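You operate a simulated robot arm through the tools that you are given. There is no shell and no other tool.

The job below is to be done with a simulated two-armed robot. You get a single attempt, and the scene is never put back.

JOB
Take the blue brush and leave it on the front strip of the spectrometer top. Open the right sampler cupboard door, take the rinse bottle on the mixing bench top and put it away on the top sampler cupboard shelf and shut the door again. Fetch the cartridge from the table top and set it on the bench left of the bath. Put the beaker on the table top away on the bench right of the sink. Open the stirrer drawer, put the funnel on the table top away inside and shut the drawer again. The order is free. Set down upright: rinse bottle, beaker.
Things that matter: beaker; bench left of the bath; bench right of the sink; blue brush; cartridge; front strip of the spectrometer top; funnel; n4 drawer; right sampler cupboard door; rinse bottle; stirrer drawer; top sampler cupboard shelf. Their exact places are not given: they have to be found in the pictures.

Only the result counts: the job must be done as asked and must still hold three seconds after the hand-in. Knocking over, shifting, dropping, spilling or breaking anything else fails it.

ROBOT AND FRAMES
Two 6-joint arms with fingered hands on one trunk, on a base that moves. Base frame: it is fixed to the floor where the robot stands at the start and does not move with it; the origin is under the middle of the robot, x ahead of it, y to its left, z up. Readings come in mm, rad, newtons and seconds.
The left shoulder is at the start at [21, 170, 1423], the right one opposite. With the tool pointing down near the work surface each hand reaches from about 400 to 720 mm from the robot's upright axis, wherever it stands, measured 20 degrees to its own side. Places, roughly: beaker [-2000, 500, 1000]; bench left of the bath (19x58 cm) [-200, -1240, 880]; bench right of the sink (20x53 cm) [-1300, -1220, 880]; blue brush (5x11x6 cm) [500, -200, 900]; cartridge [-1750, 750, 1000]; front strip of the spectrometer top (34x18 cm) [80, 3060, 1380]; funnel [-2000, 750, 1000]; n4 drawer [-2000, 3100, 700]; right sampler cupboard door [-900, 2900, 400]; rinse bottle [500, -250, 1000]; stirrer drawer [-2000, 3100, 700]; top sampler cupboard shelf [-1000, 3200, 400]. Payload 4.4 kg a hand.
The TCP of each hand is the grasp point between the finger pads, 33 mm short of the fingertips. In the tool frame z runs along the fingers and y along their closing line. The gripper opens to 164 mm; its body begins 93 mm behind the TCP. The gripper is a hand of 5 fingers: y runs from the thumb to the fingers, the wrist lies at [0, 0, -257] in the tool frame, and closing takes about 1.5 s.
Orientation is that of the tool frame in the base frame, as a unit quaternion [w, x, y, z]. With the fingers straight down and closing along the base's y, the tool's x points along the base's -x, its y along +y and its z along -z.

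CONTROLS
- The arms move only by the tool arm_command. It takes "left_steps", "right_steps" or both (then of equal length, played together; a hand with none holds still); each is a list of rows, each a list of 7 numbers: the shift along the tool's x, y, z in mm, then the turn, a rotation vector about the tool's x, y, z in rad, then the finger opening in mm, from 0 to 164. In form: [[tx, ty, tz, ax, ay, az, hand], ...]. A call has 1 to 20 rows; each row shifts and turns the commanded pose from where the row before left it, along the tool's axes as they then stand. Rows are played at 5 a second. More than 50 mm and 0.15 rad between two rows, or a gripper value outside its range, and nothing of the call is played. A pose out of reach is approached as far as the arm can. The call stops where the force on the tool passes 40 N (or 10 N more than at its start, if that is more) or the arm is blocked; 0.2 s more then pass. Each finger travels about 72 mm/s and halts on what it meets, pressing with about 29 N; the grip force reading is that of the motor and also rises with nothing between the fingers. The clock runs only during rows and for 0.2 s after the last one: add rows that do not move to give the fingers time. It gives the time, the measured TCP pose, the force on the tool (base axes), the opening and the grip force at its end, in the units of the frame above (readings bear some noise), with the torque about the TCP (base axes, N m) and any sound that the robot's microphone picked up.
- Cameras (640 x 400 px; columns grow to the right, rows downward): "scene" is now at [83.9, -27.4, 1575.9]; the picture's right is [-0.37, -0.93, 0.00], its down [-0.72, 0.29, -0.64] and it looks along [0.59, -0.24, -0.77] (base axes); focal length 267 px, centre (320, 200). "left" rides on the left gripper at [-93, -1, -124] in its tool frame; the picture's right is [0.01, -1.00, 0.00], its down [0.80, 0.01, -0.60] and it looks along [0.60, 0.01, 0.80] (tool axes); focal length 275 px, centre (320, 200). "right" rides on the right gripper at [93, -1, -124] in its tool frame; the picture's right is [0.01, 1.00, 0.00], its down [-0.80, 0.01, -0.60] and it looks along [-0.60, 0.01, 0.80] (tool axes); focal length 275 px, centre (320, 200).
- grab_frame(camera): a new picture of that camera. No time passes.
- slide_trunk(by): moves the trunk up (or, below 0, down) by that many mm; the arms and the scene camera ride with it, the base frame stays. It gives what a move gives, with no picture.
- steer(legs): drives the robot by 1 to 6 legs, each [ahead, left, turn to the left] in mm, mm and rad, along the robot's own axes; the way and the turn of a leg run together, so that a leg with both is an arc; at most 1500 mm and 3.142 rad a leg. The arms and the cameras ride along, it lands a little off, and it stops where it bumps. It gives what a move gives.
- grasp_type(shape, hand): the hand has 5 fingers and takes this shape, open, in about a second: jaw (thumb against the fingers, like two jaws); tri (thumb and two fingers); tip (a fingertip pinch); poke (one finger out to press); point (the index stretched); flat (the hand flat); cup (the hand cupped); fist (a fist). The gripper value then closes the fingers along that shape, each until it touches; the sizes above hold for jaw. It gives what a move gives, with no picture.
- aim_head(pan, tilt): turns the head with the scene camera to pan (to the left, within 1.501 rad either way) and tilt (down, from -0.506 to 1.204), counted from straight ahead of the robot (the tilt from the chest, where the trunk bows). It gives what a move gives.
- locate(camera, pixels): for up to 12 pixels [column, row] of the newest picture of that camera ("zoom" is the newest enlarged one), the place [x, y, z] in the base frame of the surface seen there, good to about 2 mm. No time passes.
- zoom(camera, box): a new picture of the part [left, top, right, bottom] of that camera's present view, enlarged. No time passes.
- hand_in(): hands the job in; it is judged then, once.

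Open the grippers and draw the arms clear of the work before you hand the job in, unless the task says otherwise.

The tools are called as a command line: name --argument value ..., lists and objects as JSON in quotes. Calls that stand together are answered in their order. arm_command: Moves the arms, as the interface text tells. Its arguments: {"type":"object","properties":{"left_steps":{"type":"array"},"right_steps":{"type":"array"}},"required":[]} The other tools are called the same way: slide_trunk (by) moves the trunk up or down; grasp_type (shape, hand) gives the hand a shape; steer (legs) drives the base; aim_head (pan, tilt) turns the head that bears the scene camera; grab_frame (camera) takes a picture; locate (camera, pixels) gives the place of the surface under pixels of a picture; zoom (camera, box) takes an enlarged picture of a part of a camera's view; hand_in () hands the job in.

At the start:

```text
t: 0.0
left_ee_pos: [662.1, 15.8, 1143.0]
left_tcp_rot: [0.001, -0.001, 1.0, 0.0]
left_wrist_force: [0.2, -0.2, -0.6]
left_ft_torque: [0.04, -0.01, 0.01]
left_finger_gap: 164.0
left_grip_force: 0.1
left_shape: jaw
right_ee_pos: [518.1, -441.0, 999.9]
right_tcp_rot: [0.0, 0.0, 1.0, -0.001]
right_wrist_force: [-0.5, -0.6, -0.5]
right_ft_torque: [-0.02, 0.0, 0.03]
right_finger_gap: 163.9
right_grip_force: 0.0
right_shape: jaw
trunk travel left (down, up): [-675.0, 67.0]
robot x, y, heading: [1.4, -3.8, 0.003]
head pan, tilt (commanded): [-0.379, 0.881]
```

scene: 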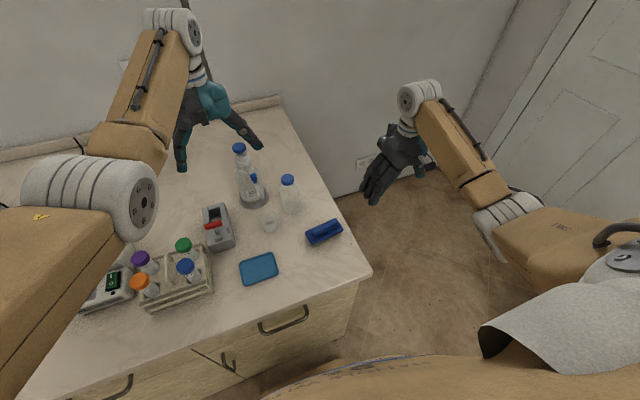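
right: 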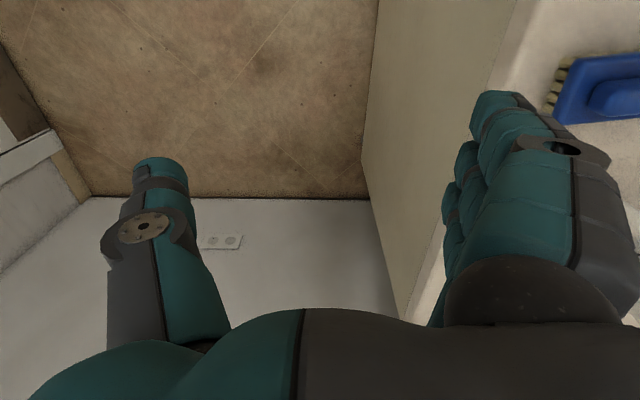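
left: 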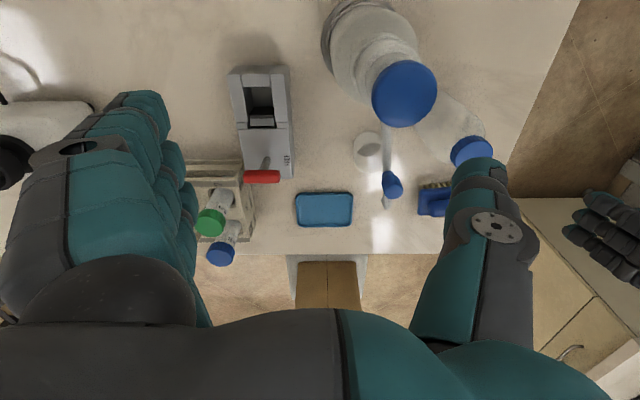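

I start by looking closer at the mixing bench in front, where the blue brush (about pixel 323,232) and bottles stand.

zoom --camera "scene" --box '[160, 120, 380, 320]'

locate --camera "scene" --pixels '[[323, 232], [310, 238], [340, 226], [288, 181], [290, 205], [240, 148], [252, 180], [270, 222], [370, 270], [280, 100], [258, 268], [345, 215]]'

```text
2.00 times, centred on (270, 220) of scene
```

zoom: 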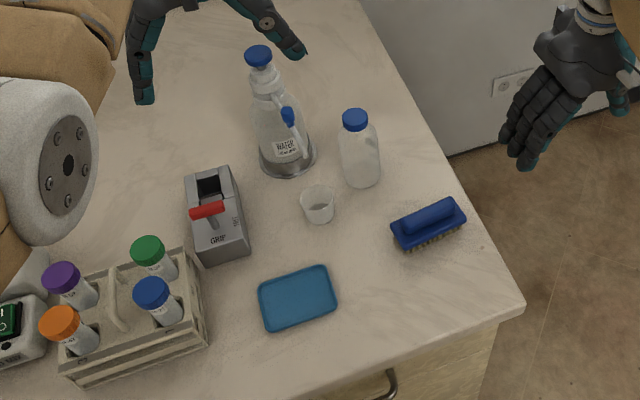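

```text
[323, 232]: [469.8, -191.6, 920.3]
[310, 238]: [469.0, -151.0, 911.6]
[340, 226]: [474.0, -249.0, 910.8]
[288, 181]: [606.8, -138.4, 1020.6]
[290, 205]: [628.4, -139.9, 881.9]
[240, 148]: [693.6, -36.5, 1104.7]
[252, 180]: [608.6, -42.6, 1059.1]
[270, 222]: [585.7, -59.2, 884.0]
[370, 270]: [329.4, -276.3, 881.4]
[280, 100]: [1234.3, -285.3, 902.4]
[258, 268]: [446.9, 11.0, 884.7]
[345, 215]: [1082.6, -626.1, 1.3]
```

The clear bottle with a blue cap near (288,181) is a candidate for the rinse bottle; the WATER vessel at (250,180) another. I zoom both cameras on them for details.

zoom --camera "scene" --box '[220, 130, 350, 250]'

zoom --camera "left" --box '[300, 0, 560, 240]'

zoom --camera "right" --box '[440, 20, 640, 180]'

```text
3.33 times, centred on (285, 190) of scene
```

zoom: 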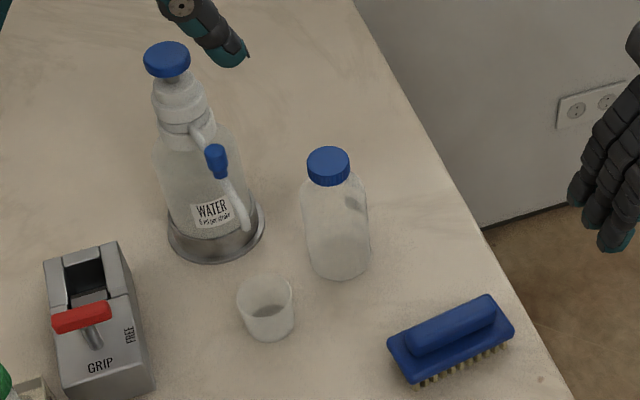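

```text
1.67 times, centred on (430, 120) of left
```

zoom: 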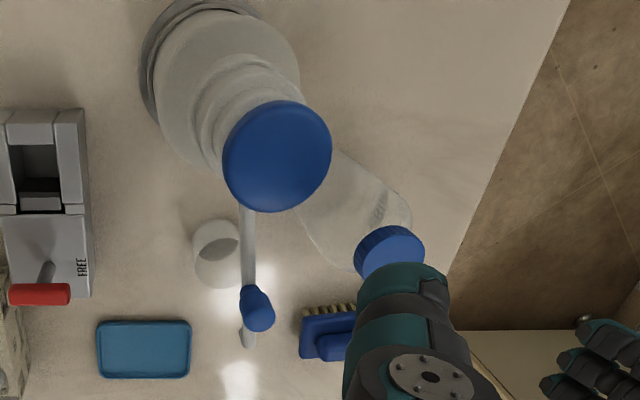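

```text
2.50 times, centred on (540, 100) of right
```

zoom: 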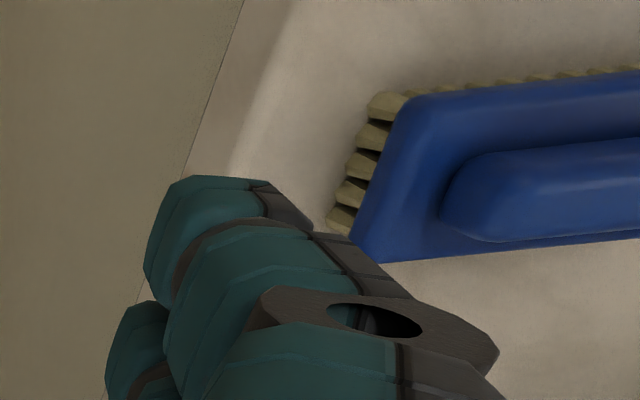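

The WATER vessel is a dispenser on a stand; the free clear bottle with the blue cap is the rinse bottle. I measure the bottle and brush in detail.

zoom --camera "scene" --box '[260, 150, 360, 250]'

```text
4.00 times, centred on (310, 200) of scene
```

zoom: 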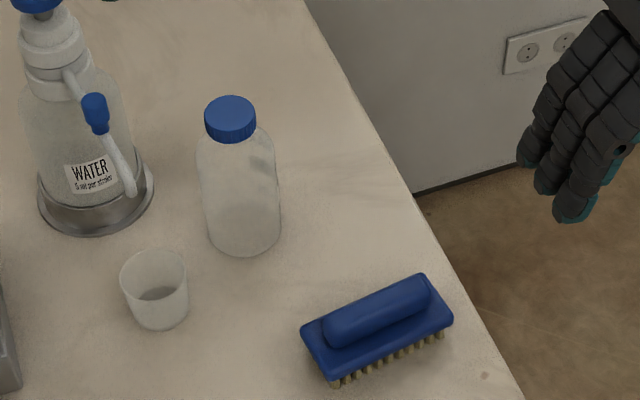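

locate --camera "zoom" --pixels '[[230, 118], [207, 113], [252, 113], [230, 100], [210, 225], [278, 215], [245, 240], [245, 258], [302, 328], [425, 276], [452, 318], [332, 372]]'

locate --camera "scene" --pixels '[[323, 229], [312, 236], [335, 223], [325, 240], [306, 233], [336, 221], [342, 234], [314, 243]]'

```text
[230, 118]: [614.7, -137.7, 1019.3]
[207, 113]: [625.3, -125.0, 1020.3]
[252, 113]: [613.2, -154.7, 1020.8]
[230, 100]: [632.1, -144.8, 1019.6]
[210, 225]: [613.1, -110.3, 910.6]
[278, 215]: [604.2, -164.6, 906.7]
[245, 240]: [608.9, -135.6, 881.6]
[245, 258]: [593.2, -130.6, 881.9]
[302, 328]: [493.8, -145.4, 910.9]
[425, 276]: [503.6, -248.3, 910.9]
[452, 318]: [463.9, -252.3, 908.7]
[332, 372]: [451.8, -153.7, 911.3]
```

```text
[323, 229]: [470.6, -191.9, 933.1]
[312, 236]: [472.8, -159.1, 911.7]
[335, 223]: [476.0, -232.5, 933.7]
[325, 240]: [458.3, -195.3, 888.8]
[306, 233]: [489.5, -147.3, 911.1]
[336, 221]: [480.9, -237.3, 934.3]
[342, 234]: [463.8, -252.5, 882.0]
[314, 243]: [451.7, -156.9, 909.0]
```

The bottle cap centre is about (618,-140,1020) and the brush about (478,-200), plate at z 911, ridge at 934. Next I survey the room by turning the head.

aim_head --pan 1.5 --tilt 0.35

grab_frame --camera "scene"

aim_head --pan -1.5 --tilt 0.5

grab_frame --camera "scene"

aim_head --pan 0.5 --tilt 0.5

grab_frame --camera "scene"

```text
t: 1.9
left_ee_pos: [661.3, 14.5, 1144.7]
left_tcp_rot: [0.001, -0.001, 1.0, 0.0]
left_wrist_force: [0.3, 0.6, -0.1]
left_ft_torque: [-0.04, 0.01, 0.01]
left_finger_gap: 164.1
left_grip_force: 0.0
left_shape: jaw
right_ee_pos: [518.9, -442.3, 1000.0]
right_tcp_rot: [0.0, 0.0, 1.0, 0.0]
right_wrist_force: [-1.0, 0.6, 0.9]
right_ft_torque: [0.0, -0.01, 0.02]
right_finger_gap: 164.1
right_grip_force: 0.1
right_shape: jaw
trunk travel left (down, up): [-675.0, 67.0]
robot x, y, heading: [-0.1, -0.3, 0.003]
head pan, tilt (commanded): [1.499, 0.351]
```

```text
taken
```

scene: 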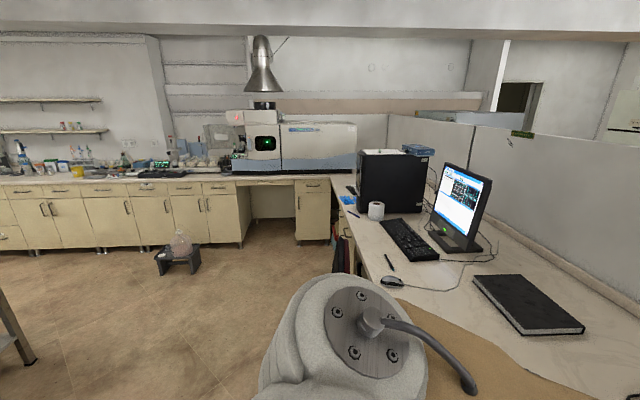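

```text
t: 4.5
left_ee_pos: [661.4, 14.7, 1143.5]
left_tcp_rot: [0.001, -0.001, 1.0, 0.0]
left_wrist_force: [-0.4, 0.0, 0.7]
left_ft_torque: [0.0, -0.02, 0.0]
left_finger_gap: 164.0
left_grip_force: 0.0
left_shape: jaw
right_ee_pos: [518.0, -442.1, 999.5]
right_tcp_rot: [0.0, 0.0, 1.0, 0.0]
right_wrist_force: [0.4, -0.1, 0.4]
right_ft_torque: [0.01, 0.01, -0.01]
right_finger_gap: 164.0
right_grip_force: 0.2
right_shape: jaw
trunk travel left (down, up): [-675.0, 67.0]
robot x, y, heading: [-0.4, 0.4, 0.002]
head pan, tilt (commanded): [-1.499, 0.499]
```

```text
taken
```

scene: 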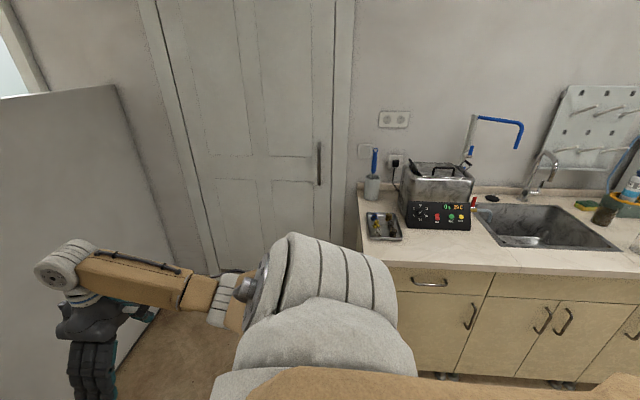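

```text
t: 6.4
left_ee_pos: [660.3, 15.1, 1142.4]
left_tcp_rot: [0.0, -0.001, 1.0, 0.001]
left_wrist_force: [-0.6, -0.6, 0.8]
left_ft_torque: [-0.05, 0.0, 0.01]
left_finger_gap: 163.8
left_grip_force: 0.0
left_shape: jaw
right_ee_pos: [519.3, -443.3, 998.9]
right_tcp_rot: [0.0, 0.001, 1.0, 0.0]
right_wrist_force: [0.0, 0.3, 1.2]
right_ft_torque: [-0.01, 0.0, 0.01]
right_finger_gap: 163.9
right_grip_force: 0.1
right_shape: jaw
trunk travel left (down, up): [-675.0, 67.0]
robot x, y, heading: [0.7, 2.3, 0.002]
head pan, tilt (commanded): [0.499, 0.499]
```

```text
taken
```

scene: 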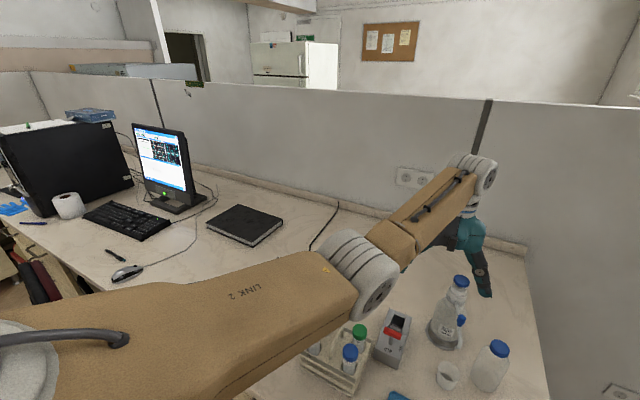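

The layout is clear enough: spectrometer and cupboards lie on the left wall, bath and sink on the right. I start with the brush: raise the right hand and turn it so the fingers close along base x (brush long axis lies nearly along y, about 6° off).

arm_command --right_steps '[[0, 0, -40, 0, 0, 0, 164], [0, 0, -20, 0, 0, 0.1461, 150], [0, 0, 0, 0, 0, 0.1461, 130], [0, 0, 0, 0, 0, 0.1461, 110], [0, 0, 0, 0, 0, 0.1461, 100], [0, 0, 0, 0, 0, 0.1461, 100], [0, 0, 0, 0, 0, 0.1461, 100], [0, 0, 0, 0, 0, 0.1461, 100], [0, 0, 0, 0, 0, 0.1461, 100], [0, 0, 0, 0, 0, 0.1461, 100], [0, 0, 0, 0, 0, 0.1461, 100]]'

aim_head --pan -0.379 --tilt 0.881

grab_frame --camera "scene"

grab_frame --camera "right"

```text
t: 8.8
left_ee_pos: [661.9, 15.7, 1142.9]
left_tcp_rot: [0.0, -0.001, 1.0, -0.001]
left_wrist_force: [0.3, 0.1, -0.3]
left_ft_torque: [0.05, 0.04, 0.02]
left_finger_gap: 164.2
left_grip_force: 0.1
left_shape: jaw
right_ee_pos: [518.6, -441.0, 1057.0]
right_tcp_rot: [0.0, 0.668, 0.744, 0.0]
right_wrist_force: [0.6, -0.1, 0.4]
right_ft_torque: [0.0, -0.01, 0.0]
right_finger_gap: 100.9
right_grip_force: 0.0
right_shape: jaw
trunk travel left (down, up): [-675.0, 67.0]
robot x, y, heading: [2.8, 1.7, 0.001]
head pan, tilt (commanded): [0.499, 0.499]
```

```text
t: 10.0
left_ee_pos: [661.1, 15.9, 1143.9]
left_tcp_rot: [0.001, 0.0, 1.0, 0.0]
left_wrist_force: [-0.3, 0.6, -0.6]
left_ft_torque: [0.0, -0.01, 0.02]
left_finger_gap: 163.7
left_grip_force: 0.1
left_shape: jaw
right_ee_pos: [518.5, -441.4, 1060.1]
right_tcp_rot: [-0.001, 0.666, 0.746, -0.001]
right_wrist_force: [-0.2, -0.1, -0.4]
right_ft_torque: [0.0, -0.01, 0.01]
right_finger_gap: 101.0
right_grip_force: 0.1
right_shape: jaw
trunk travel left (down, up): [-675.0, 67.0]
robot x, y, heading: [-0.3, -1.0, -0.002]
head pan, tilt (commanded): [-0.379, 0.881]
```

```text
taken
```

scene: 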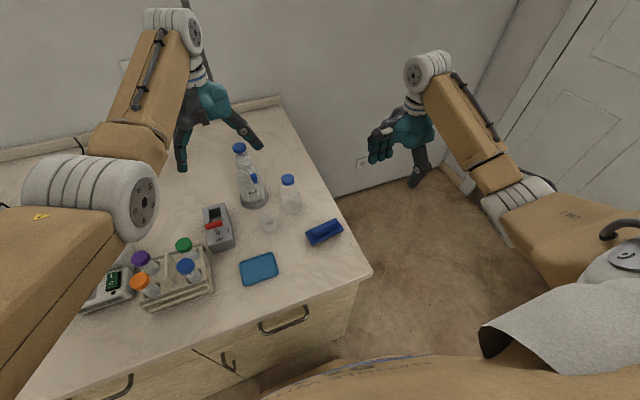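

```text
taken
```

right: 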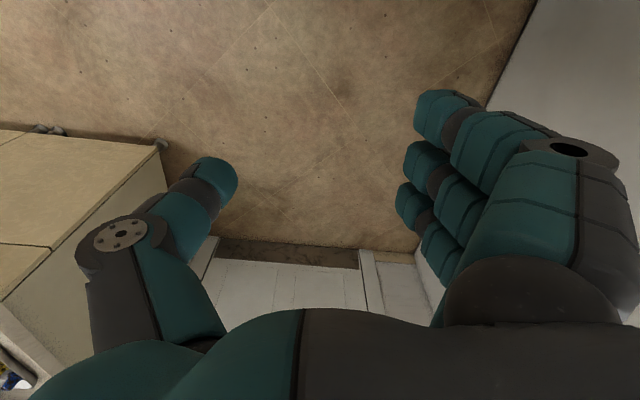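

The hand turned as wanted. Now I move it over the brush at (478,-200), staying at z≈1060, and check.

arm_command --right_steps '[[0, -13, 0, 0, 0, 0, 100], [49, 0, 0, 0, 0, 0, 100], [49, 0, 0, 0, 0, 0, 100], [49, 0, 0, 0, 0, 0, 100], [49, 0, 0, 0, 0, 0, 100], [48, 0, 0, 0, 0, 0, 100], [0, 0, -0.1, 0, 0, 0, 100]]'

grab_frame --camera "right"

grab_frame --camera "scene"

```text
t: 11.6
left_ee_pos: [661.5, 13.8, 1143.2]
left_tcp_rot: [0.001, 0.0, 1.0, 0.0]
left_wrist_force: [0.1, -0.7, 0.2]
left_ft_torque: [0.07, 0.0, 0.0]
left_finger_gap: 163.9
left_grip_force: 0.1
left_shape: jaw
right_ee_pos: [515.7, -248.9, 974.5]
right_tcp_rot: [-0.001, 0.667, 0.745, -0.001]
right_wrist_force: [0.3, -1.0, 0.3]
right_ft_torque: [0.06, -0.01, 0.01]
right_finger_gap: 100.9
right_grip_force: 0.2
right_shape: jaw
right hand out of reach, approached as far as the arm can: row 2, 3, 4, 5, 6
trunk travel left (down, up): [-675.0, 67.0]
robot x, y, heading: [2.1, 2.0, -0.005]
head pan, tilt (commanded): [-0.379, 0.881]
```

```text
taken
```

right: 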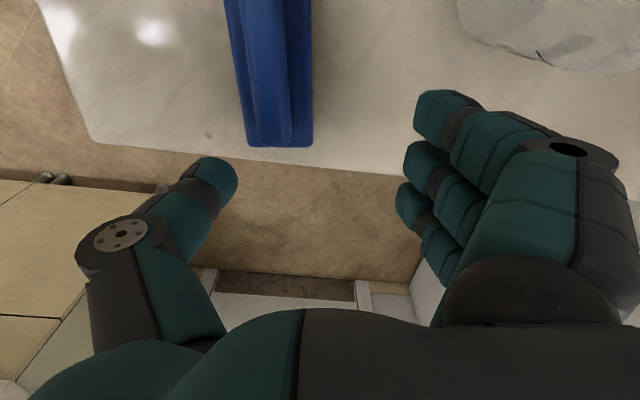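

```text
taken
```

scene: 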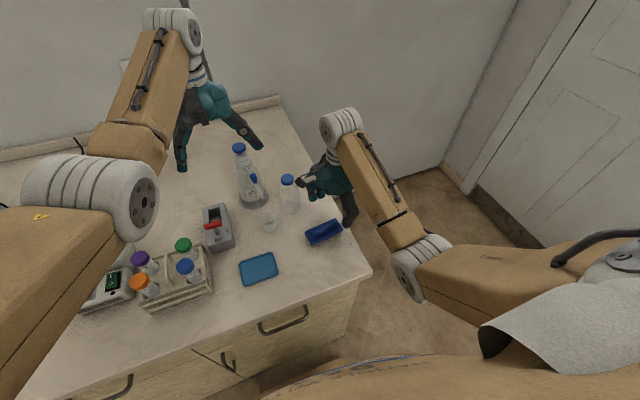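

The arm could not hold that height there and sagged to (516,-249,974), between brush and bottle. I back it straight out along -y (tool -x) in small rows to see how the commanded pose behaves.

arm_command --right_steps '[[-20, 0, 0, 0, 0, 0, 100], [-20, 0, 0, 0, 0, 0, 100]]'

```text
t: 12.2
left_ee_pos: [661.7, 14.3, 1143.3]
left_tcp_rot: [-0.001, 0.0, 1.0, -0.001]
left_wrist_force: [0.5, -0.4, -0.7]
left_ft_torque: [0.02, -0.01, 0.0]
left_finger_gap: 164.0
left_grip_force: 0.1
left_shape: jaw
right_ee_pos: [521.4, -289.1, 972.5]
right_tcp_rot: [0.0, 0.666, 0.746, -0.001]
right_wrist_force: [0.9, -0.3, -0.1]
right_ft_torque: [0.01, 0.04, -0.03]
right_finger_gap: 100.9
right_grip_force: 0.1
right_shape: jaw
trunk travel left (down, up): [-675.0, 67.0]
robot x, y, heading: [-2.8, -3.3, 0.007]
head pan, tilt (commanded): [-0.379, 0.881]
```

The commanded pose follows the reached pose, and the limit is an inner one. I raise the trunk 60 mm and back the base 90 mm so the brush lies farther out from the shoulder.

slide_trunk --by 60

steer --legs '[[-90, 0, 0]]'

```text
t: 13.2
left_ee_pos: [660.6, 14.9, 1202.8]
left_tcp_rot: [0.0, -0.001, 1.0, 0.001]
left_wrist_force: [0.2, -0.3, -0.1]
left_ft_torque: [-0.01, 0.01, -0.03]
left_finger_gap: 164.1
left_grip_force: 0.1
left_shape: jaw
right_ee_pos: [522.8, -288.3, 1033.1]
right_tcp_rot: [0.0, 0.667, 0.745, -0.001]
right_wrist_force: [0.5, -0.2, -0.7]
right_ft_torque: [0.0, -0.04, 0.0]
right_finger_gap: 100.7
right_grip_force: 0.1
right_shape: jaw
trunk travel left (down, up): [-735.0, 7.0]
robot x, y, heading: [1.2, -1.5, 0.002]
head pan, tilt (commanded): [-0.379, 0.881]
```

```text
t: 14.3
left_ee_pos: [571.4, 13.3, 1203.9]
left_tcp_rot: [0.0, 0.001, 1.0, 0.0]
left_wrist_force: [-1.0, -0.2, 0.8]
left_ft_torque: [0.01, -0.03, 0.05]
left_finger_gap: 163.8
left_grip_force: 0.1
left_shape: jaw
right_ee_pos: [431.2, -290.1, 1034.3]
right_tcp_rot: [0.0, 0.668, 0.744, 0.0]
right_wrist_force: [-0.3, -0.5, 1.0]
right_ft_torque: [-0.03, 0.0, 0.01]
right_finger_gap: 100.7
right_grip_force: 0.0
right_shape: jaw
trunk travel left (down, up): [-735.0, 7.0]
robot x, y, heading: [-89.4, 2.0, -0.001]
head pan, tilt (commanded): [-0.379, 0.881]
```

Now the hand moves over the brush: +56 along tool y (≈+x) then +84 along tool x (≈+y).

arm_command --right_steps '[[0, 28, 0, 0, 0, 0, 100], [0, 28, 0, 0, 0, 0, 100], [42, 0, 0, 0, 0, 0, 100], [42, 0, 0, 0, 0, 0, 100], [0, 0, 0, 0, 0, 0, 100]]'

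grab_frame --camera "right"

grab_frame --camera "scene"

```text
t: 15.5
left_ee_pos: [571.4, 12.6, 1203.8]
left_tcp_rot: [0.001, 0.001, 1.0, 0.0]
left_wrist_force: [0.2, -0.6, 0.0]
left_ft_torque: [0.03, 0.02, 0.01]
left_finger_gap: 163.8
left_grip_force: 0.0
left_shape: jaw
right_ee_pos: [480.7, -201.0, 1030.9]
right_tcp_rot: [0.001, 0.668, 0.744, 0.0]
right_wrist_force: [0.2, -0.2, 0.4]
right_ft_torque: [0.04, 0.0, -0.02]
right_finger_gap: 100.7
right_grip_force: 0.0
right_shape: jaw
trunk travel left (down, up): [-735.0, 7.0]
robot x, y, heading: [-84.6, -0.6, -0.002]
head pan, tilt (commanded): [-0.379, 0.881]
```

```text
taken
```

right: 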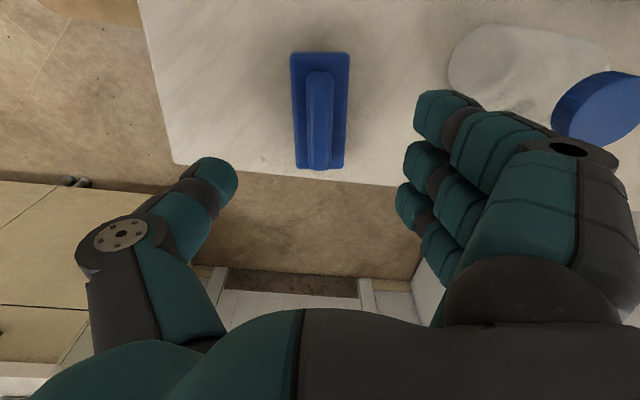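

```text
taken
```

scene: 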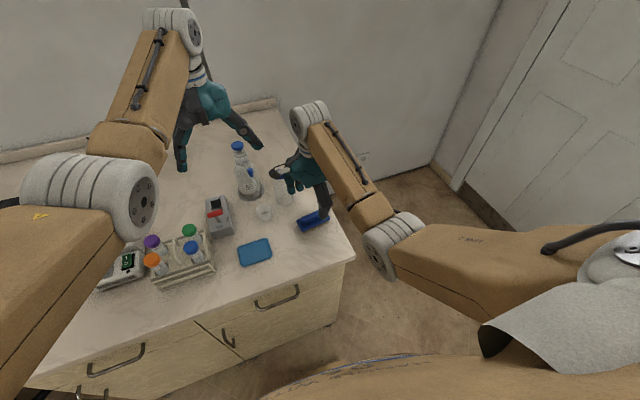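

The brush sits centered below the hand in the right camera (around 321,110). I check its place with that camera before descending.

locate --camera "right" --pixels '[[321, 110], [292, 58], [348, 55], [297, 168], [344, 166], [320, 72], [321, 165], [560, 60], [600, 105]]'

```text
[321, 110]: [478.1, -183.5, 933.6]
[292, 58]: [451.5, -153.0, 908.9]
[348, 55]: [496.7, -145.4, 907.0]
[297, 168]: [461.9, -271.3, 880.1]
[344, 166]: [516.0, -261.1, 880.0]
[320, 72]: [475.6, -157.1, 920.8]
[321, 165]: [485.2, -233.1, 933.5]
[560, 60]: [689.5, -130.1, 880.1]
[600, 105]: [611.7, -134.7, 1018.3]
```

Alignment is good (brush centre ≈(478,-200)). I lower 110 mm to z≈921 (fingertips ≈ 888, plate at 896–911) and close.

arm_command --right_steps '[[0, -2, 37, 0, 0, 0, 100], [0, 0, 37, 0, 0, 0, 100], [0, 0, 36, 0, 0, 0, 100], [0, 0, 0, 0, 0, 0, 100]]'

grab_frame --camera "right"

```text
t: 16.5
left_ee_pos: [571.6, 13.4, 1203.3]
left_tcp_rot: [0.0, 0.0, 1.0, 0.0]
left_wrist_force: [-0.1, 0.3, 0.5]
left_ft_torque: [0.01, -0.01, -0.01]
left_finger_gap: 163.8
left_grip_force: 0.0
left_shape: jaw
right_ee_pos: [478.3, -197.4, 921.6]
right_tcp_rot: [-0.001, 0.667, 0.745, 0.0]
right_wrist_force: [0.6, -0.1, 0.0]
right_ft_torque: [0.02, -0.02, 0.0]
right_finger_gap: 100.7
right_grip_force: 0.0
right_shape: jaw
trunk travel left (down, up): [-735.0, 7.0]
robot x, y, heading: [-92.9, -4.5, 0.003]
head pan, tilt (commanded): [-0.379, 0.881]
```

```text
taken
```

right: 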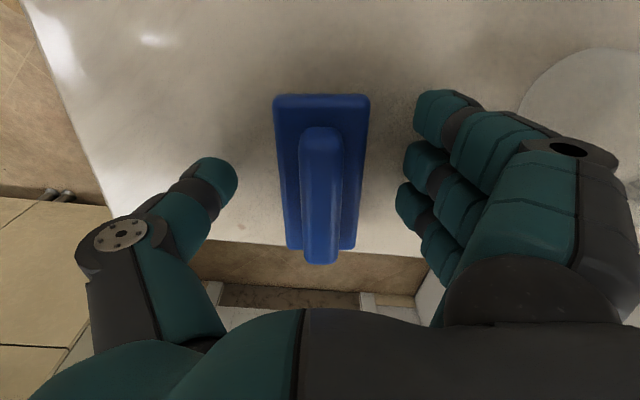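

The brush lies between thumb and fingers. I close the hand and give the fingers time.

arm_command --right_steps '[[0, 0, 0, 0, 0, 0, 60], [0, 0, 0, 0, 0, 0, 30], [0, 0, 0, 0, 0, 0, 0], [0, 0, 0, 0, 0, 0, 0], [0, 0, 0, 0, 0, 0, 0], [0, 0, 0, 0, 0, 0, 0], [0, 0, 0, 0, 0, 0, 0], [0, 0, 0, 0, 0, 0, 0], [0, 0, 0, 0, 0, 0, 0]]'

grab_frame --camera "right"

```text
t: 18.5
left_ee_pos: [571.8, 13.7, 1203.0]
left_tcp_rot: [0.0, 0.001, 1.0, 0.001]
left_wrist_force: [-0.2, 0.2, 0.2]
left_ft_torque: [-0.02, -0.01, -0.02]
left_finger_gap: 164.0
left_grip_force: 0.2
left_shape: jaw
right_ee_pos: [478.2, -198.8, 920.5]
right_tcp_rot: [0.0, 0.668, 0.744, 0.0]
right_wrist_force: [0.2, -0.8, -0.2]
right_ft_torque: [0.01, 0.02, -0.05]
right_finger_gap: 44.3
right_grip_force: 28.9
right_shape: jaw
trunk travel left (down, up): [-735.0, 7.0]
robot x, y, heading: [-90.8, -0.7, -0.002]
head pan, tilt (commanded): [-0.379, 0.881]
```

```text
taken
```

right: 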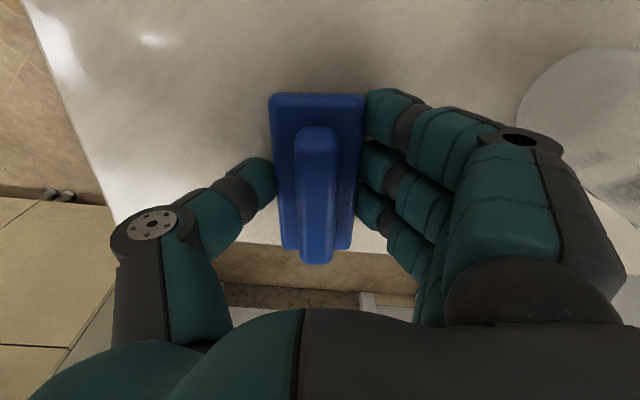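

The grip holds the brush at 44 mm. I lift it 110 mm.

arm_command --right_steps '[[0, 0, -30, 0, 0, 0, 0], [0, 0, -40, 0, 0, 0, 0], [0, 0, -40, 0, 0, 0, 0], [0, 0, 0, 0, 0, 0, 0]]'

grab_frame --camera "right"

grab_frame --camera "left"

```text
t: 19.5
left_ee_pos: [572.2, 13.1, 1203.6]
left_tcp_rot: [0.0, 0.0, 1.0, 0.0]
left_wrist_force: [-0.2, -1.1, -0.6]
left_ft_torque: [-0.01, 0.0, -0.02]
left_finger_gap: 164.0
left_grip_force: 0.1
left_shape: jaw
right_ee_pos: [479.3, -199.8, 1031.2]
right_tcp_rot: [-0.001, 0.669, 0.744, 0.0]
right_wrist_force: [0.5, 0.6, -0.9]
right_ft_torque: [-0.03, -0.03, 0.0]
right_finger_gap: 44.2
right_grip_force: 29.1
right_shape: jaw
trunk travel left (down, up): [-735.0, 7.0]
robot x, y, heading: [-89.9, 1.2, -0.003]
head pan, tilt (commanded): [-0.379, 0.881]
```

```text
taken
```

right: 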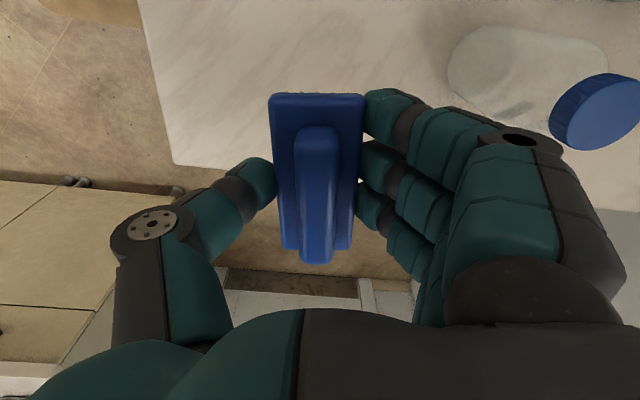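

```text
taken
```

left: 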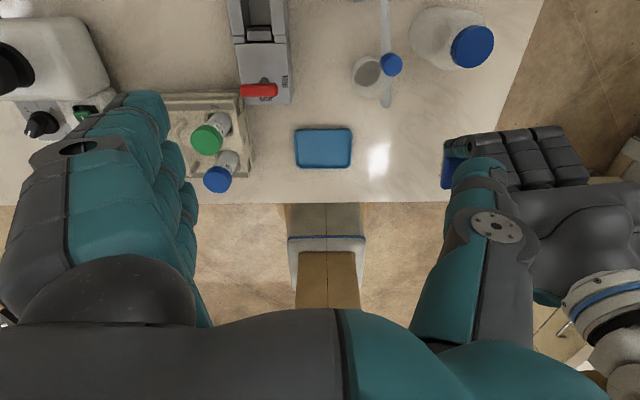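

Brush is secured. I move the right hand out to the right, and meanwhile measure the neighbours of the bottle (cup, nozzle) in the left picture.

locate --camera "left" --pixels '[[470, 45], [452, 48], [492, 45], [430, 30], [367, 60], [367, 72], [355, 72], [380, 75], [391, 65], [386, 10], [388, 100], [322, 148]]'

arm_command --right_steps '[[-45, 0, 0, 0, 0, 0, 0], [-45, 0, 0, 0, 0, 0, 0], [-45, 0, 0, 0, 0, 0, 0], [-45, 0, 0, 0, 0, 0, 0], [-45, 0, 0, 0, 0, 0, 0], [0, 0, 0, 0, 0, 0, 0]]'

grab_frame --camera "scene"

```text
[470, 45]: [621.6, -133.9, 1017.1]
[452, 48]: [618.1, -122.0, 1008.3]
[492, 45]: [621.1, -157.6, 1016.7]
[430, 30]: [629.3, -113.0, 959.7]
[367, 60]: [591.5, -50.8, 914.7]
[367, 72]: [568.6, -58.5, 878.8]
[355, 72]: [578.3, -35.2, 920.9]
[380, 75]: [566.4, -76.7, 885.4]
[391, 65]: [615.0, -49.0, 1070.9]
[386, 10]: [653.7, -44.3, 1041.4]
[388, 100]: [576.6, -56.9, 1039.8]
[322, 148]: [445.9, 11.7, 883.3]
```

```text
t: 20.9
left_ee_pos: [571.8, 14.7, 1203.1]
left_tcp_rot: [0.0, 0.0, 1.0, 0.0]
left_wrist_force: [-0.7, 0.9, 0.0]
left_ft_torque: [-0.02, -0.03, 0.0]
left_finger_gap: 164.0
left_grip_force: 0.0
left_shape: jaw
right_ee_pos: [502.7, -424.3, 1032.9]
right_tcp_rot: [0.001, 0.668, 0.745, 0.0]
right_wrist_force: [-0.3, -0.4, -0.5]
right_ft_torque: [-0.05, -0.03, 0.0]
right_finger_gap: 44.3
right_grip_force: 29.0
right_shape: jaw
trunk travel left (down, up): [-735.0, 7.0]
robot x, y, heading: [-87.3, 2.7, -0.002]
head pan, tilt (commanded): [-0.379, 0.881]
```

```text
taken
```

scene: 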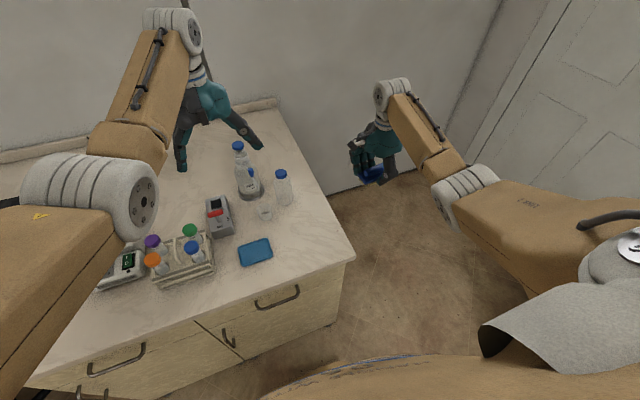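

The right hand with brush is out at the side. I back the base off 450 mm to reorient the left hand in free space for a horizontal grasp of the bottle.

steer --legs '[[-450, 0, 0]]'

arm_command --left_steps '[[0, 0, 0, 0, -0.14, 0, 150], [0, 0, 0, 0, -0.14, 0, 130], [0, 0, 0, 0, -0.14, 0, 110], [0, 0, 0, 0, -0.14, 0, 100]]'

```text
t: 23.6
left_ee_pos: [113.6, 13.7, 1203.0]
left_tcp_rot: [0.001, 0.001, 1.0, 0.001]
left_wrist_force: [-0.2, 0.3, -0.1]
left_ft_torque: [0.01, -0.02, 0.05]
left_finger_gap: 164.0
left_grip_force: 0.0
left_shape: jaw
right_ee_pos: [43.6, -423.4, 1032.9]
right_tcp_rot: [0.0, 0.668, 0.744, 0.0]
right_wrist_force: [0.4, 0.8, -0.4]
right_ft_torque: [0.03, -0.02, 0.01]
right_finger_gap: 44.5
right_grip_force: 28.9
right_shape: jaw
trunk travel left (down, up): [-735.0, 7.0]
robot x, y, heading: [-546.9, 1.2, -0.006]
head pan, tilt (commanded): [-0.379, 0.881]
```

```text
t: 24.8
left_ee_pos: [132.2, 57.2, 1216.5]
left_tcp_rot: [0.294, -0.012, 0.955, 0.032]
left_wrist_force: [-0.5, 0.9, 0.8]
left_ft_torque: [0.03, -0.04, 0.03]
left_finger_gap: 100.6
left_grip_force: 0.2
left_shape: jaw
right_ee_pos: [43.4, -423.8, 1032.5]
right_tcp_rot: [0.001, 0.669, 0.743, -0.001]
right_wrist_force: [-0.1, -0.6, -1.5]
right_ft_torque: [-0.01, 0.0, -0.02]
right_finger_gap: 44.3
right_grip_force: 28.9
right_shape: jaw
trunk travel left (down, up): [-735.0, 7.0]
robot x, y, heading: [-547.8, 0.1, -0.006]
head pan, tilt (commanded): [-0.379, 0.881]
stopped in row 4 (left hand): the arm was blocked; the commanded pose is now the measured one
```

The left arm was blocked part-way with the hand tilted about 34°. I look at the scene to see how the arm stands.

aim_head --pan 0.3 --tilt 0.5

grab_frame --camera "scene"

```text
t: 25.9
left_ee_pos: [131.3, 58.1, 1215.8]
left_tcp_rot: [0.294, -0.012, 0.955, 0.031]
left_wrist_force: [-0.2, -0.5, 0.4]
left_ft_torque: [0.03, 0.03, -0.01]
left_finger_gap: 100.6
left_grip_force: 0.0
left_shape: jaw
right_ee_pos: [42.8, -423.3, 1032.9]
right_tcp_rot: [0.0, 0.669, 0.743, 0.0]
right_wrist_force: [-0.3, 0.6, -0.9]
right_ft_torque: [0.02, -0.01, -0.01]
right_finger_gap: 44.2
right_grip_force: 28.5
right_shape: jaw
trunk travel left (down, up): [-735.0, 7.0]
robot x, y, heading: [-549.4, 3.1, -0.005]
head pan, tilt (commanded): [0.3, 0.499]
```

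```text
taken
```

scene: 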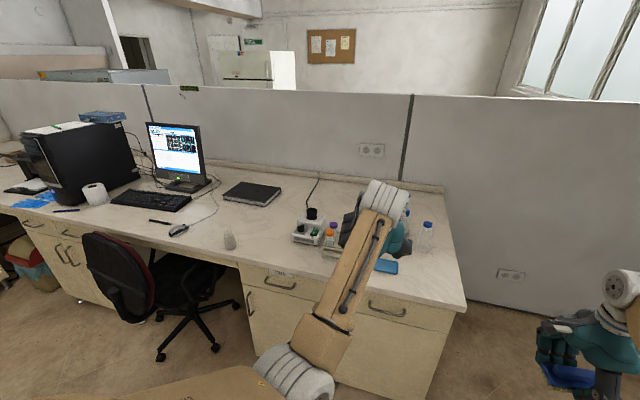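

I try continuing the pitch in small steps, also drawing the hand back a little, to see whether the arm keeps going.

arm_command --left_steps '[[0, 0, 0, 0, -0.1, 0, 100], [0, 0, 0, 0, -0.1, 0, 100]]'

```text
t: 26.7
left_ee_pos: [153.8, 125.0, 1231.5]
left_tcp_rot: [0.409, -0.02, 0.908, 0.092]
left_wrist_force: [0.0, 0.1, 0.0]
left_ft_torque: [0.04, -0.03, 0.03]
left_finger_gap: 100.5
left_grip_force: 0.0
left_shape: jaw
right_ee_pos: [43.2, -424.3, 1032.2]
right_tcp_rot: [0.0, 0.668, 0.744, -0.001]
right_wrist_force: [0.6, 0.2, -0.8]
right_ft_torque: [0.04, -0.02, 0.0]
right_finger_gap: 44.2
right_grip_force: 28.8
right_shape: jaw
trunk travel left (down, up): [-735.0, 7.0]
robot x, y, heading: [-546.8, 3.9, -0.002]
head pan, tilt (commanded): [0.3, 0.499]
stopped in row 2 (left hand): the arm was blocked; the commanded pose is now the measured one
```

The arm swung left while pitching (hand now 49° from vertical). I look at the arm itself to understand its posture.

aim_head --pan 0.5 --tilt 0.9

grab_frame --camera "scene"

locate --camera "scene" --pixels '[[100, 300], [300, 300], [320, 200], [350, 150], [380, 100], [250, 250], [400, 60]]'

```text
t: 27.6
left_ee_pos: [152.6, 125.1, 1231.7]
left_tcp_rot: [0.408, -0.018, 0.908, 0.09]
left_wrist_force: [-0.3, 0.1, 0.1]
left_ft_torque: [0.02, -0.01, 0.02]
left_finger_gap: 100.5
left_grip_force: 0.1
left_shape: jaw
right_ee_pos: [43.2, -423.8, 1032.8]
right_tcp_rot: [0.001, 0.669, 0.744, 0.0]
right_wrist_force: [0.5, -0.1, -1.6]
right_ft_torque: [0.0, 0.0, 0.01]
right_finger_gap: 44.3
right_grip_force: 29.0
right_shape: jaw
trunk travel left (down, up): [-735.0, 7.0]
robot x, y, heading: [-551.2, 2.7, -0.001]
head pan, tilt (commanded): [0.499, 0.901]
```

```text
taken
```

scene: 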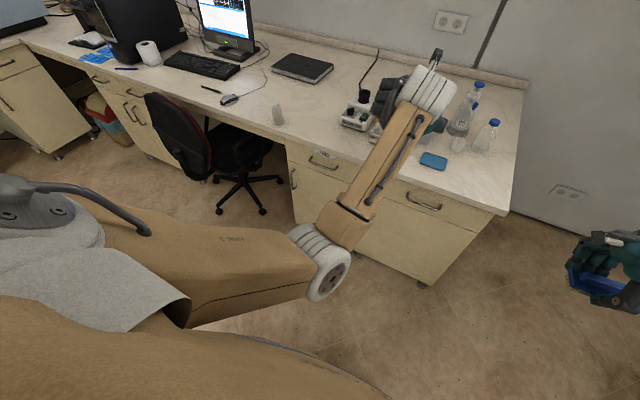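

```text
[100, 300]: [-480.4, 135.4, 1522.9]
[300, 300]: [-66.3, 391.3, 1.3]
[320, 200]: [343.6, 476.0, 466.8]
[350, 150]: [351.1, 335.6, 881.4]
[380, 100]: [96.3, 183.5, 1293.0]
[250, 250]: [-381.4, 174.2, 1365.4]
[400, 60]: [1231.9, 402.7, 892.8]
```

I measure elbow (about 322,262) and wrist (about 430,90) positions on the arm.

locate --camera "scene" --pixels '[[322, 262], [310, 240], [335, 275], [345, 225], [375, 175], [405, 130], [430, 90], [440, 100], [40, 240], [150, 240], [280, 255], [230, 290]]'

```text
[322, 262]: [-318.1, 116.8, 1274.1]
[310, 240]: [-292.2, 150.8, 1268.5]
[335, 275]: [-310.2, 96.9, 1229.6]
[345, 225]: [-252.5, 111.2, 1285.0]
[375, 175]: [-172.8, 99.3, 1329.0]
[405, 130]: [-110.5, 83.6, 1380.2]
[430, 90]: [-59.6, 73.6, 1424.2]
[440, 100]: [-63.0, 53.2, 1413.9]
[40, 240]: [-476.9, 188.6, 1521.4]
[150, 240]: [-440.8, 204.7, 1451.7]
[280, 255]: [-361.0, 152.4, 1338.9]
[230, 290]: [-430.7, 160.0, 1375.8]
```

Shoulder ≈(-530,170,1483), elbow ≈(-310,130,1250), wrist ≈(-45,70,1400): links about 330 each with elbow low, so the elbow likely meets the chest when the wrist comes near. I extend the hand forward first, then pitch about the wrist.

arm_command --left_steps '[[2, -5, 41, 0, 0, 0, 100], [2, -5, 41, 0, 0, 0, 100], [-25, 0, 0, 0.026, -0.1207, -0.0174, 100], [-25, 0, 0, 0.026, -0.1207, -0.0174, 100], [-25, 0, 0, 0.026, -0.1207, -0.0174, 100], [-25, 0, 0, 0.026, -0.1207, -0.0174, 100], [-25, 0, 0, 0.026, -0.1207, -0.0174, 100], [-25, 0, 0, 0.026, -0.1207, -0.0174, 100]]'

grab_frame --camera "scene"

```text
t: 29.4
left_ee_pos: [272.1, 124.4, 1306.6]
left_tcp_rot: [0.708, -0.002, 0.706, 0.0]
left_wrist_force: [-0.3, 0.8, 0.2]
left_ft_torque: [-0.01, 0.0, 0.01]
left_finger_gap: 100.6
left_grip_force: 0.0
left_shape: jaw
right_ee_pos: [43.4, -422.5, 1032.8]
right_tcp_rot: [-0.001, 0.669, 0.743, -0.001]
right_wrist_force: [0.1, -0.6, -0.8]
right_ft_torque: [-0.01, 0.0, 0.02]
right_finger_gap: 44.3
right_grip_force: 29.1
right_shape: jaw
trunk travel left (down, up): [-735.0, 7.0]
robot x, y, heading: [-548.5, -0.2, -0.003]
head pan, tilt (commanded): [0.499, 0.901]
```

```text
taken
```

scene: 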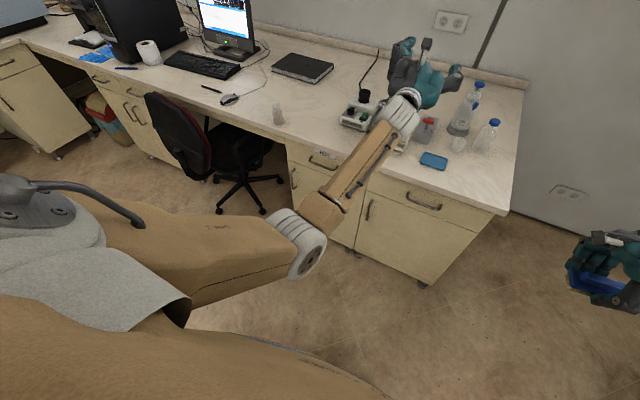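

The left hand is now level and pointing forward, at (272,124,1307). I look through the left camera and check the space to the right before driving to the bottle.

grab_frame --camera "left"

aim_head --pan -0.7 --tilt 0.7

grab_frame --camera "scene"

```text
taken
```

left: 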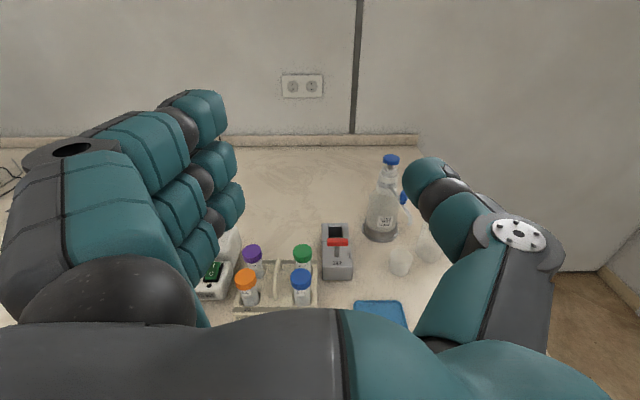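

```text
t: 30.8
left_ee_pos: [271.8, 123.5, 1304.9]
left_tcp_rot: [0.707, -0.002, 0.707, -0.001]
left_wrist_force: [0.0, -0.8, 0.6]
left_ft_torque: [-0.01, -0.04, 0.01]
left_finger_gap: 100.8
left_grip_force: 0.0
left_shape: jaw
right_ee_pos: [44.1, -422.9, 1032.2]
right_tcp_rot: [0.0, 0.669, 0.744, 0.0]
right_wrist_force: [0.7, 0.4, -1.1]
right_ft_torque: [-0.01, 0.02, 0.01]
right_finger_gap: 44.6
right_grip_force: 29.1
right_shape: jaw
trunk travel left (down, up): [-735.0, 7.0]
robot x, y, heading: [-548.9, 2.5, -0.004]
head pan, tilt (commanded): [-0.7, 0.7]
```

```text
taken
```

scene: 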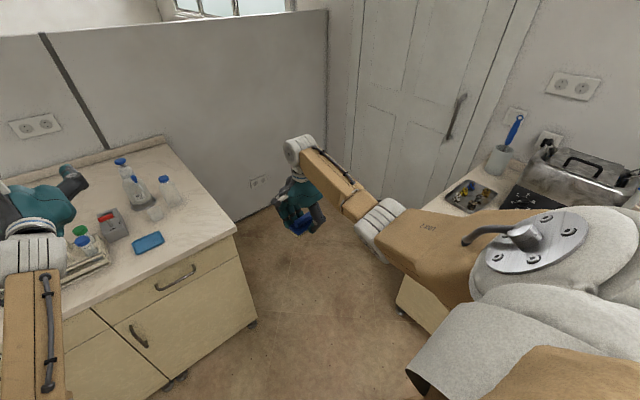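

The right arm and the bath bench on the right could come close when shifting right. I measure that bench's edge and corner.

locate --camera "scene" --pixels '[[408, 278], [450, 215], [470, 195], [505, 160], [520, 195], [490, 205], [380, 215], [248, 185], [235, 232], [520, 130], [260, 290], [440, 195]]'

```text
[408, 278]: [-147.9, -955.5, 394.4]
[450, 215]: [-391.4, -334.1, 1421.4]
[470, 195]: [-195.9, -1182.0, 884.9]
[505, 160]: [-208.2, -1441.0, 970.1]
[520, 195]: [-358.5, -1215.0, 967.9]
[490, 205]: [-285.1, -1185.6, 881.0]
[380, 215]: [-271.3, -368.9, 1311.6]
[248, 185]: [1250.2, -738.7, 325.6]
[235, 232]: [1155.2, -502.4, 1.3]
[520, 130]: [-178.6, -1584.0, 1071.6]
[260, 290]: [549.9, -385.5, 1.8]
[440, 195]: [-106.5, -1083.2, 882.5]
```

There is plenty of room (bath bench front edge y≈-955). I lower the trunk 338 mm so the left TCP comes to z≈968, and shift the base right 262 mm and ahead 150 mm.

steer --legs '[[0, -262, 0]]'

slide_trunk --by -336

steer --legs '[[170, 0, 0]]'

grab_frame --camera "left"

aim_head --pan 0.1 --tilt 0.5

grab_frame --camera "scene"

```text
t: 32.6
left_ee_pos: [270.4, -137.0, 1307.3]
left_tcp_rot: [0.707, -0.002, 0.707, 0.001]
left_wrist_force: [0.9, -0.6, 1.4]
left_ft_torque: [0.0, 0.01, 0.0]
left_finger_gap: 100.3
left_grip_force: 0.0
left_shape: jaw
right_ee_pos: [43.4, -684.3, 1032.9]
right_tcp_rot: [0.0, 0.668, 0.745, 0.001]
right_wrist_force: [0.1, -0.5, -0.6]
right_ft_torque: [0.01, -0.01, 0.03]
right_finger_gap: 44.3
right_grip_force: 28.9
right_shape: jaw
trunk travel left (down, up): [-735.0, 7.0]
robot x, y, heading: [-552.0, -258.5, -0.004]
head pan, tilt (commanded): [-0.7, 0.7]
```

```text
t: 35.9
left_ee_pos: [271.9, -136.7, 969.8]
left_tcp_rot: [0.708, -0.002, 0.707, 0.0]
left_wrist_force: [0.2, -0.3, -0.2]
left_ft_torque: [-0.01, 0.03, 0.0]
left_finger_gap: 100.8
left_grip_force: 0.1
left_shape: jaw
right_ee_pos: [42.5, -682.3, 697.4]
right_tcp_rot: [0.0, 0.668, 0.744, 0.001]
right_wrist_force: [-0.2, -0.2, -0.8]
right_ft_torque: [-0.02, 0.01, -0.02]
right_finger_gap: 44.4
right_grip_force: 28.9
right_shape: jaw
trunk travel left (down, up): [-399.0, 343.0]
robot x, y, heading: [-547.2, -256.2, -0.004]
head pan, tilt (commanded): [-0.7, 0.7]
```

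```text
t: 37.4
left_ee_pos: [437.6, -135.2, 968.6]
left_tcp_rot: [0.707, -0.001, 0.707, 0.0]
left_wrist_force: [0.9, 0.1, 0.0]
left_ft_torque: [-0.05, -0.04, 0.0]
left_finger_gap: 100.5
left_grip_force: 0.0
left_shape: jaw
right_ee_pos: [211.0, -683.5, 696.7]
right_tcp_rot: [-0.001, 0.667, 0.745, 0.0]
right_wrist_force: [1.0, 0.1, -0.9]
right_ft_torque: [0.0, 0.07, 0.03]
right_finger_gap: 44.3
right_grip_force: 29.0
right_shape: jaw
trunk travel left (down, up): [-399.0, 343.0]
robot x, y, heading: [-382.2, -259.9, -0.004]
head pan, tilt (commanded): [-0.7, 0.7]
```

```text
taken
```

left: 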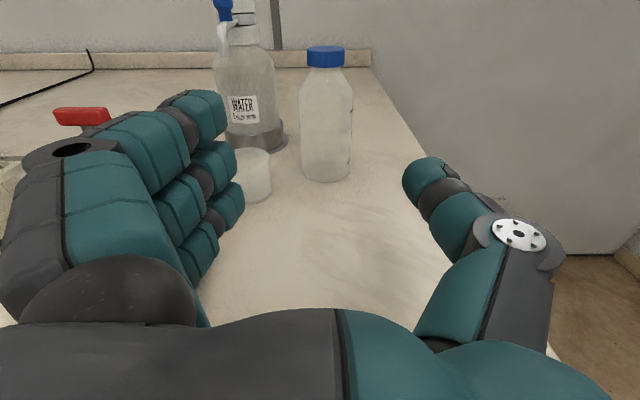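

```text
t: 38.5
left_ee_pos: [437.7, -135.6, 969.4]
left_tcp_rot: [0.707, -0.003, 0.707, 0.001]
left_wrist_force: [1.0, 0.4, 0.2]
left_ft_torque: [0.01, 0.0, -0.01]
left_finger_gap: 100.6
left_grip_force: 0.0
left_shape: jaw
right_ee_pos: [210.1, -683.0, 697.4]
right_tcp_rot: [0.0, 0.667, 0.745, 0.0]
right_wrist_force: [0.1, 0.3, -1.4]
right_ft_torque: [-0.01, 0.01, -0.01]
right_finger_gap: 44.2
right_grip_force: 28.4
right_shape: jaw
trunk travel left (down, up): [-399.0, 343.0]
robot x, y, heading: [-384.3, -262.7, 0.002]
head pan, tilt (commanded): [0.099, 0.499]
```

```text
taken
```

scene: 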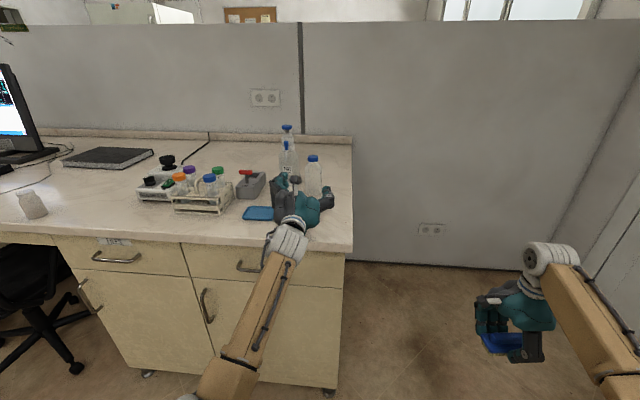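

The bottle is straight ahead of the hand (cap at 325,55). I measure it and the cup with the left camera before the final approach.

locate --camera "left" --pixels '[[325, 65], [302, 130], [351, 130], [326, 130], [326, 175], [303, 100], [347, 95], [255, 155], [268, 185], [250, 195], [240, 110], [309, 65]]'

```text
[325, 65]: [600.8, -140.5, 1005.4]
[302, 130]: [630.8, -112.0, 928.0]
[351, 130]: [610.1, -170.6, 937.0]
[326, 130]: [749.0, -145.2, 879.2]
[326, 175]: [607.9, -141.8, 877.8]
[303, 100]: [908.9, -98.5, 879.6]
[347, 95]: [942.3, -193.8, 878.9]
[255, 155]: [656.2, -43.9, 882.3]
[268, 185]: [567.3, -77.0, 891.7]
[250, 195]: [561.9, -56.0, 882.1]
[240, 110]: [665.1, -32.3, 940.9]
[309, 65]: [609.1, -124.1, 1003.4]
```

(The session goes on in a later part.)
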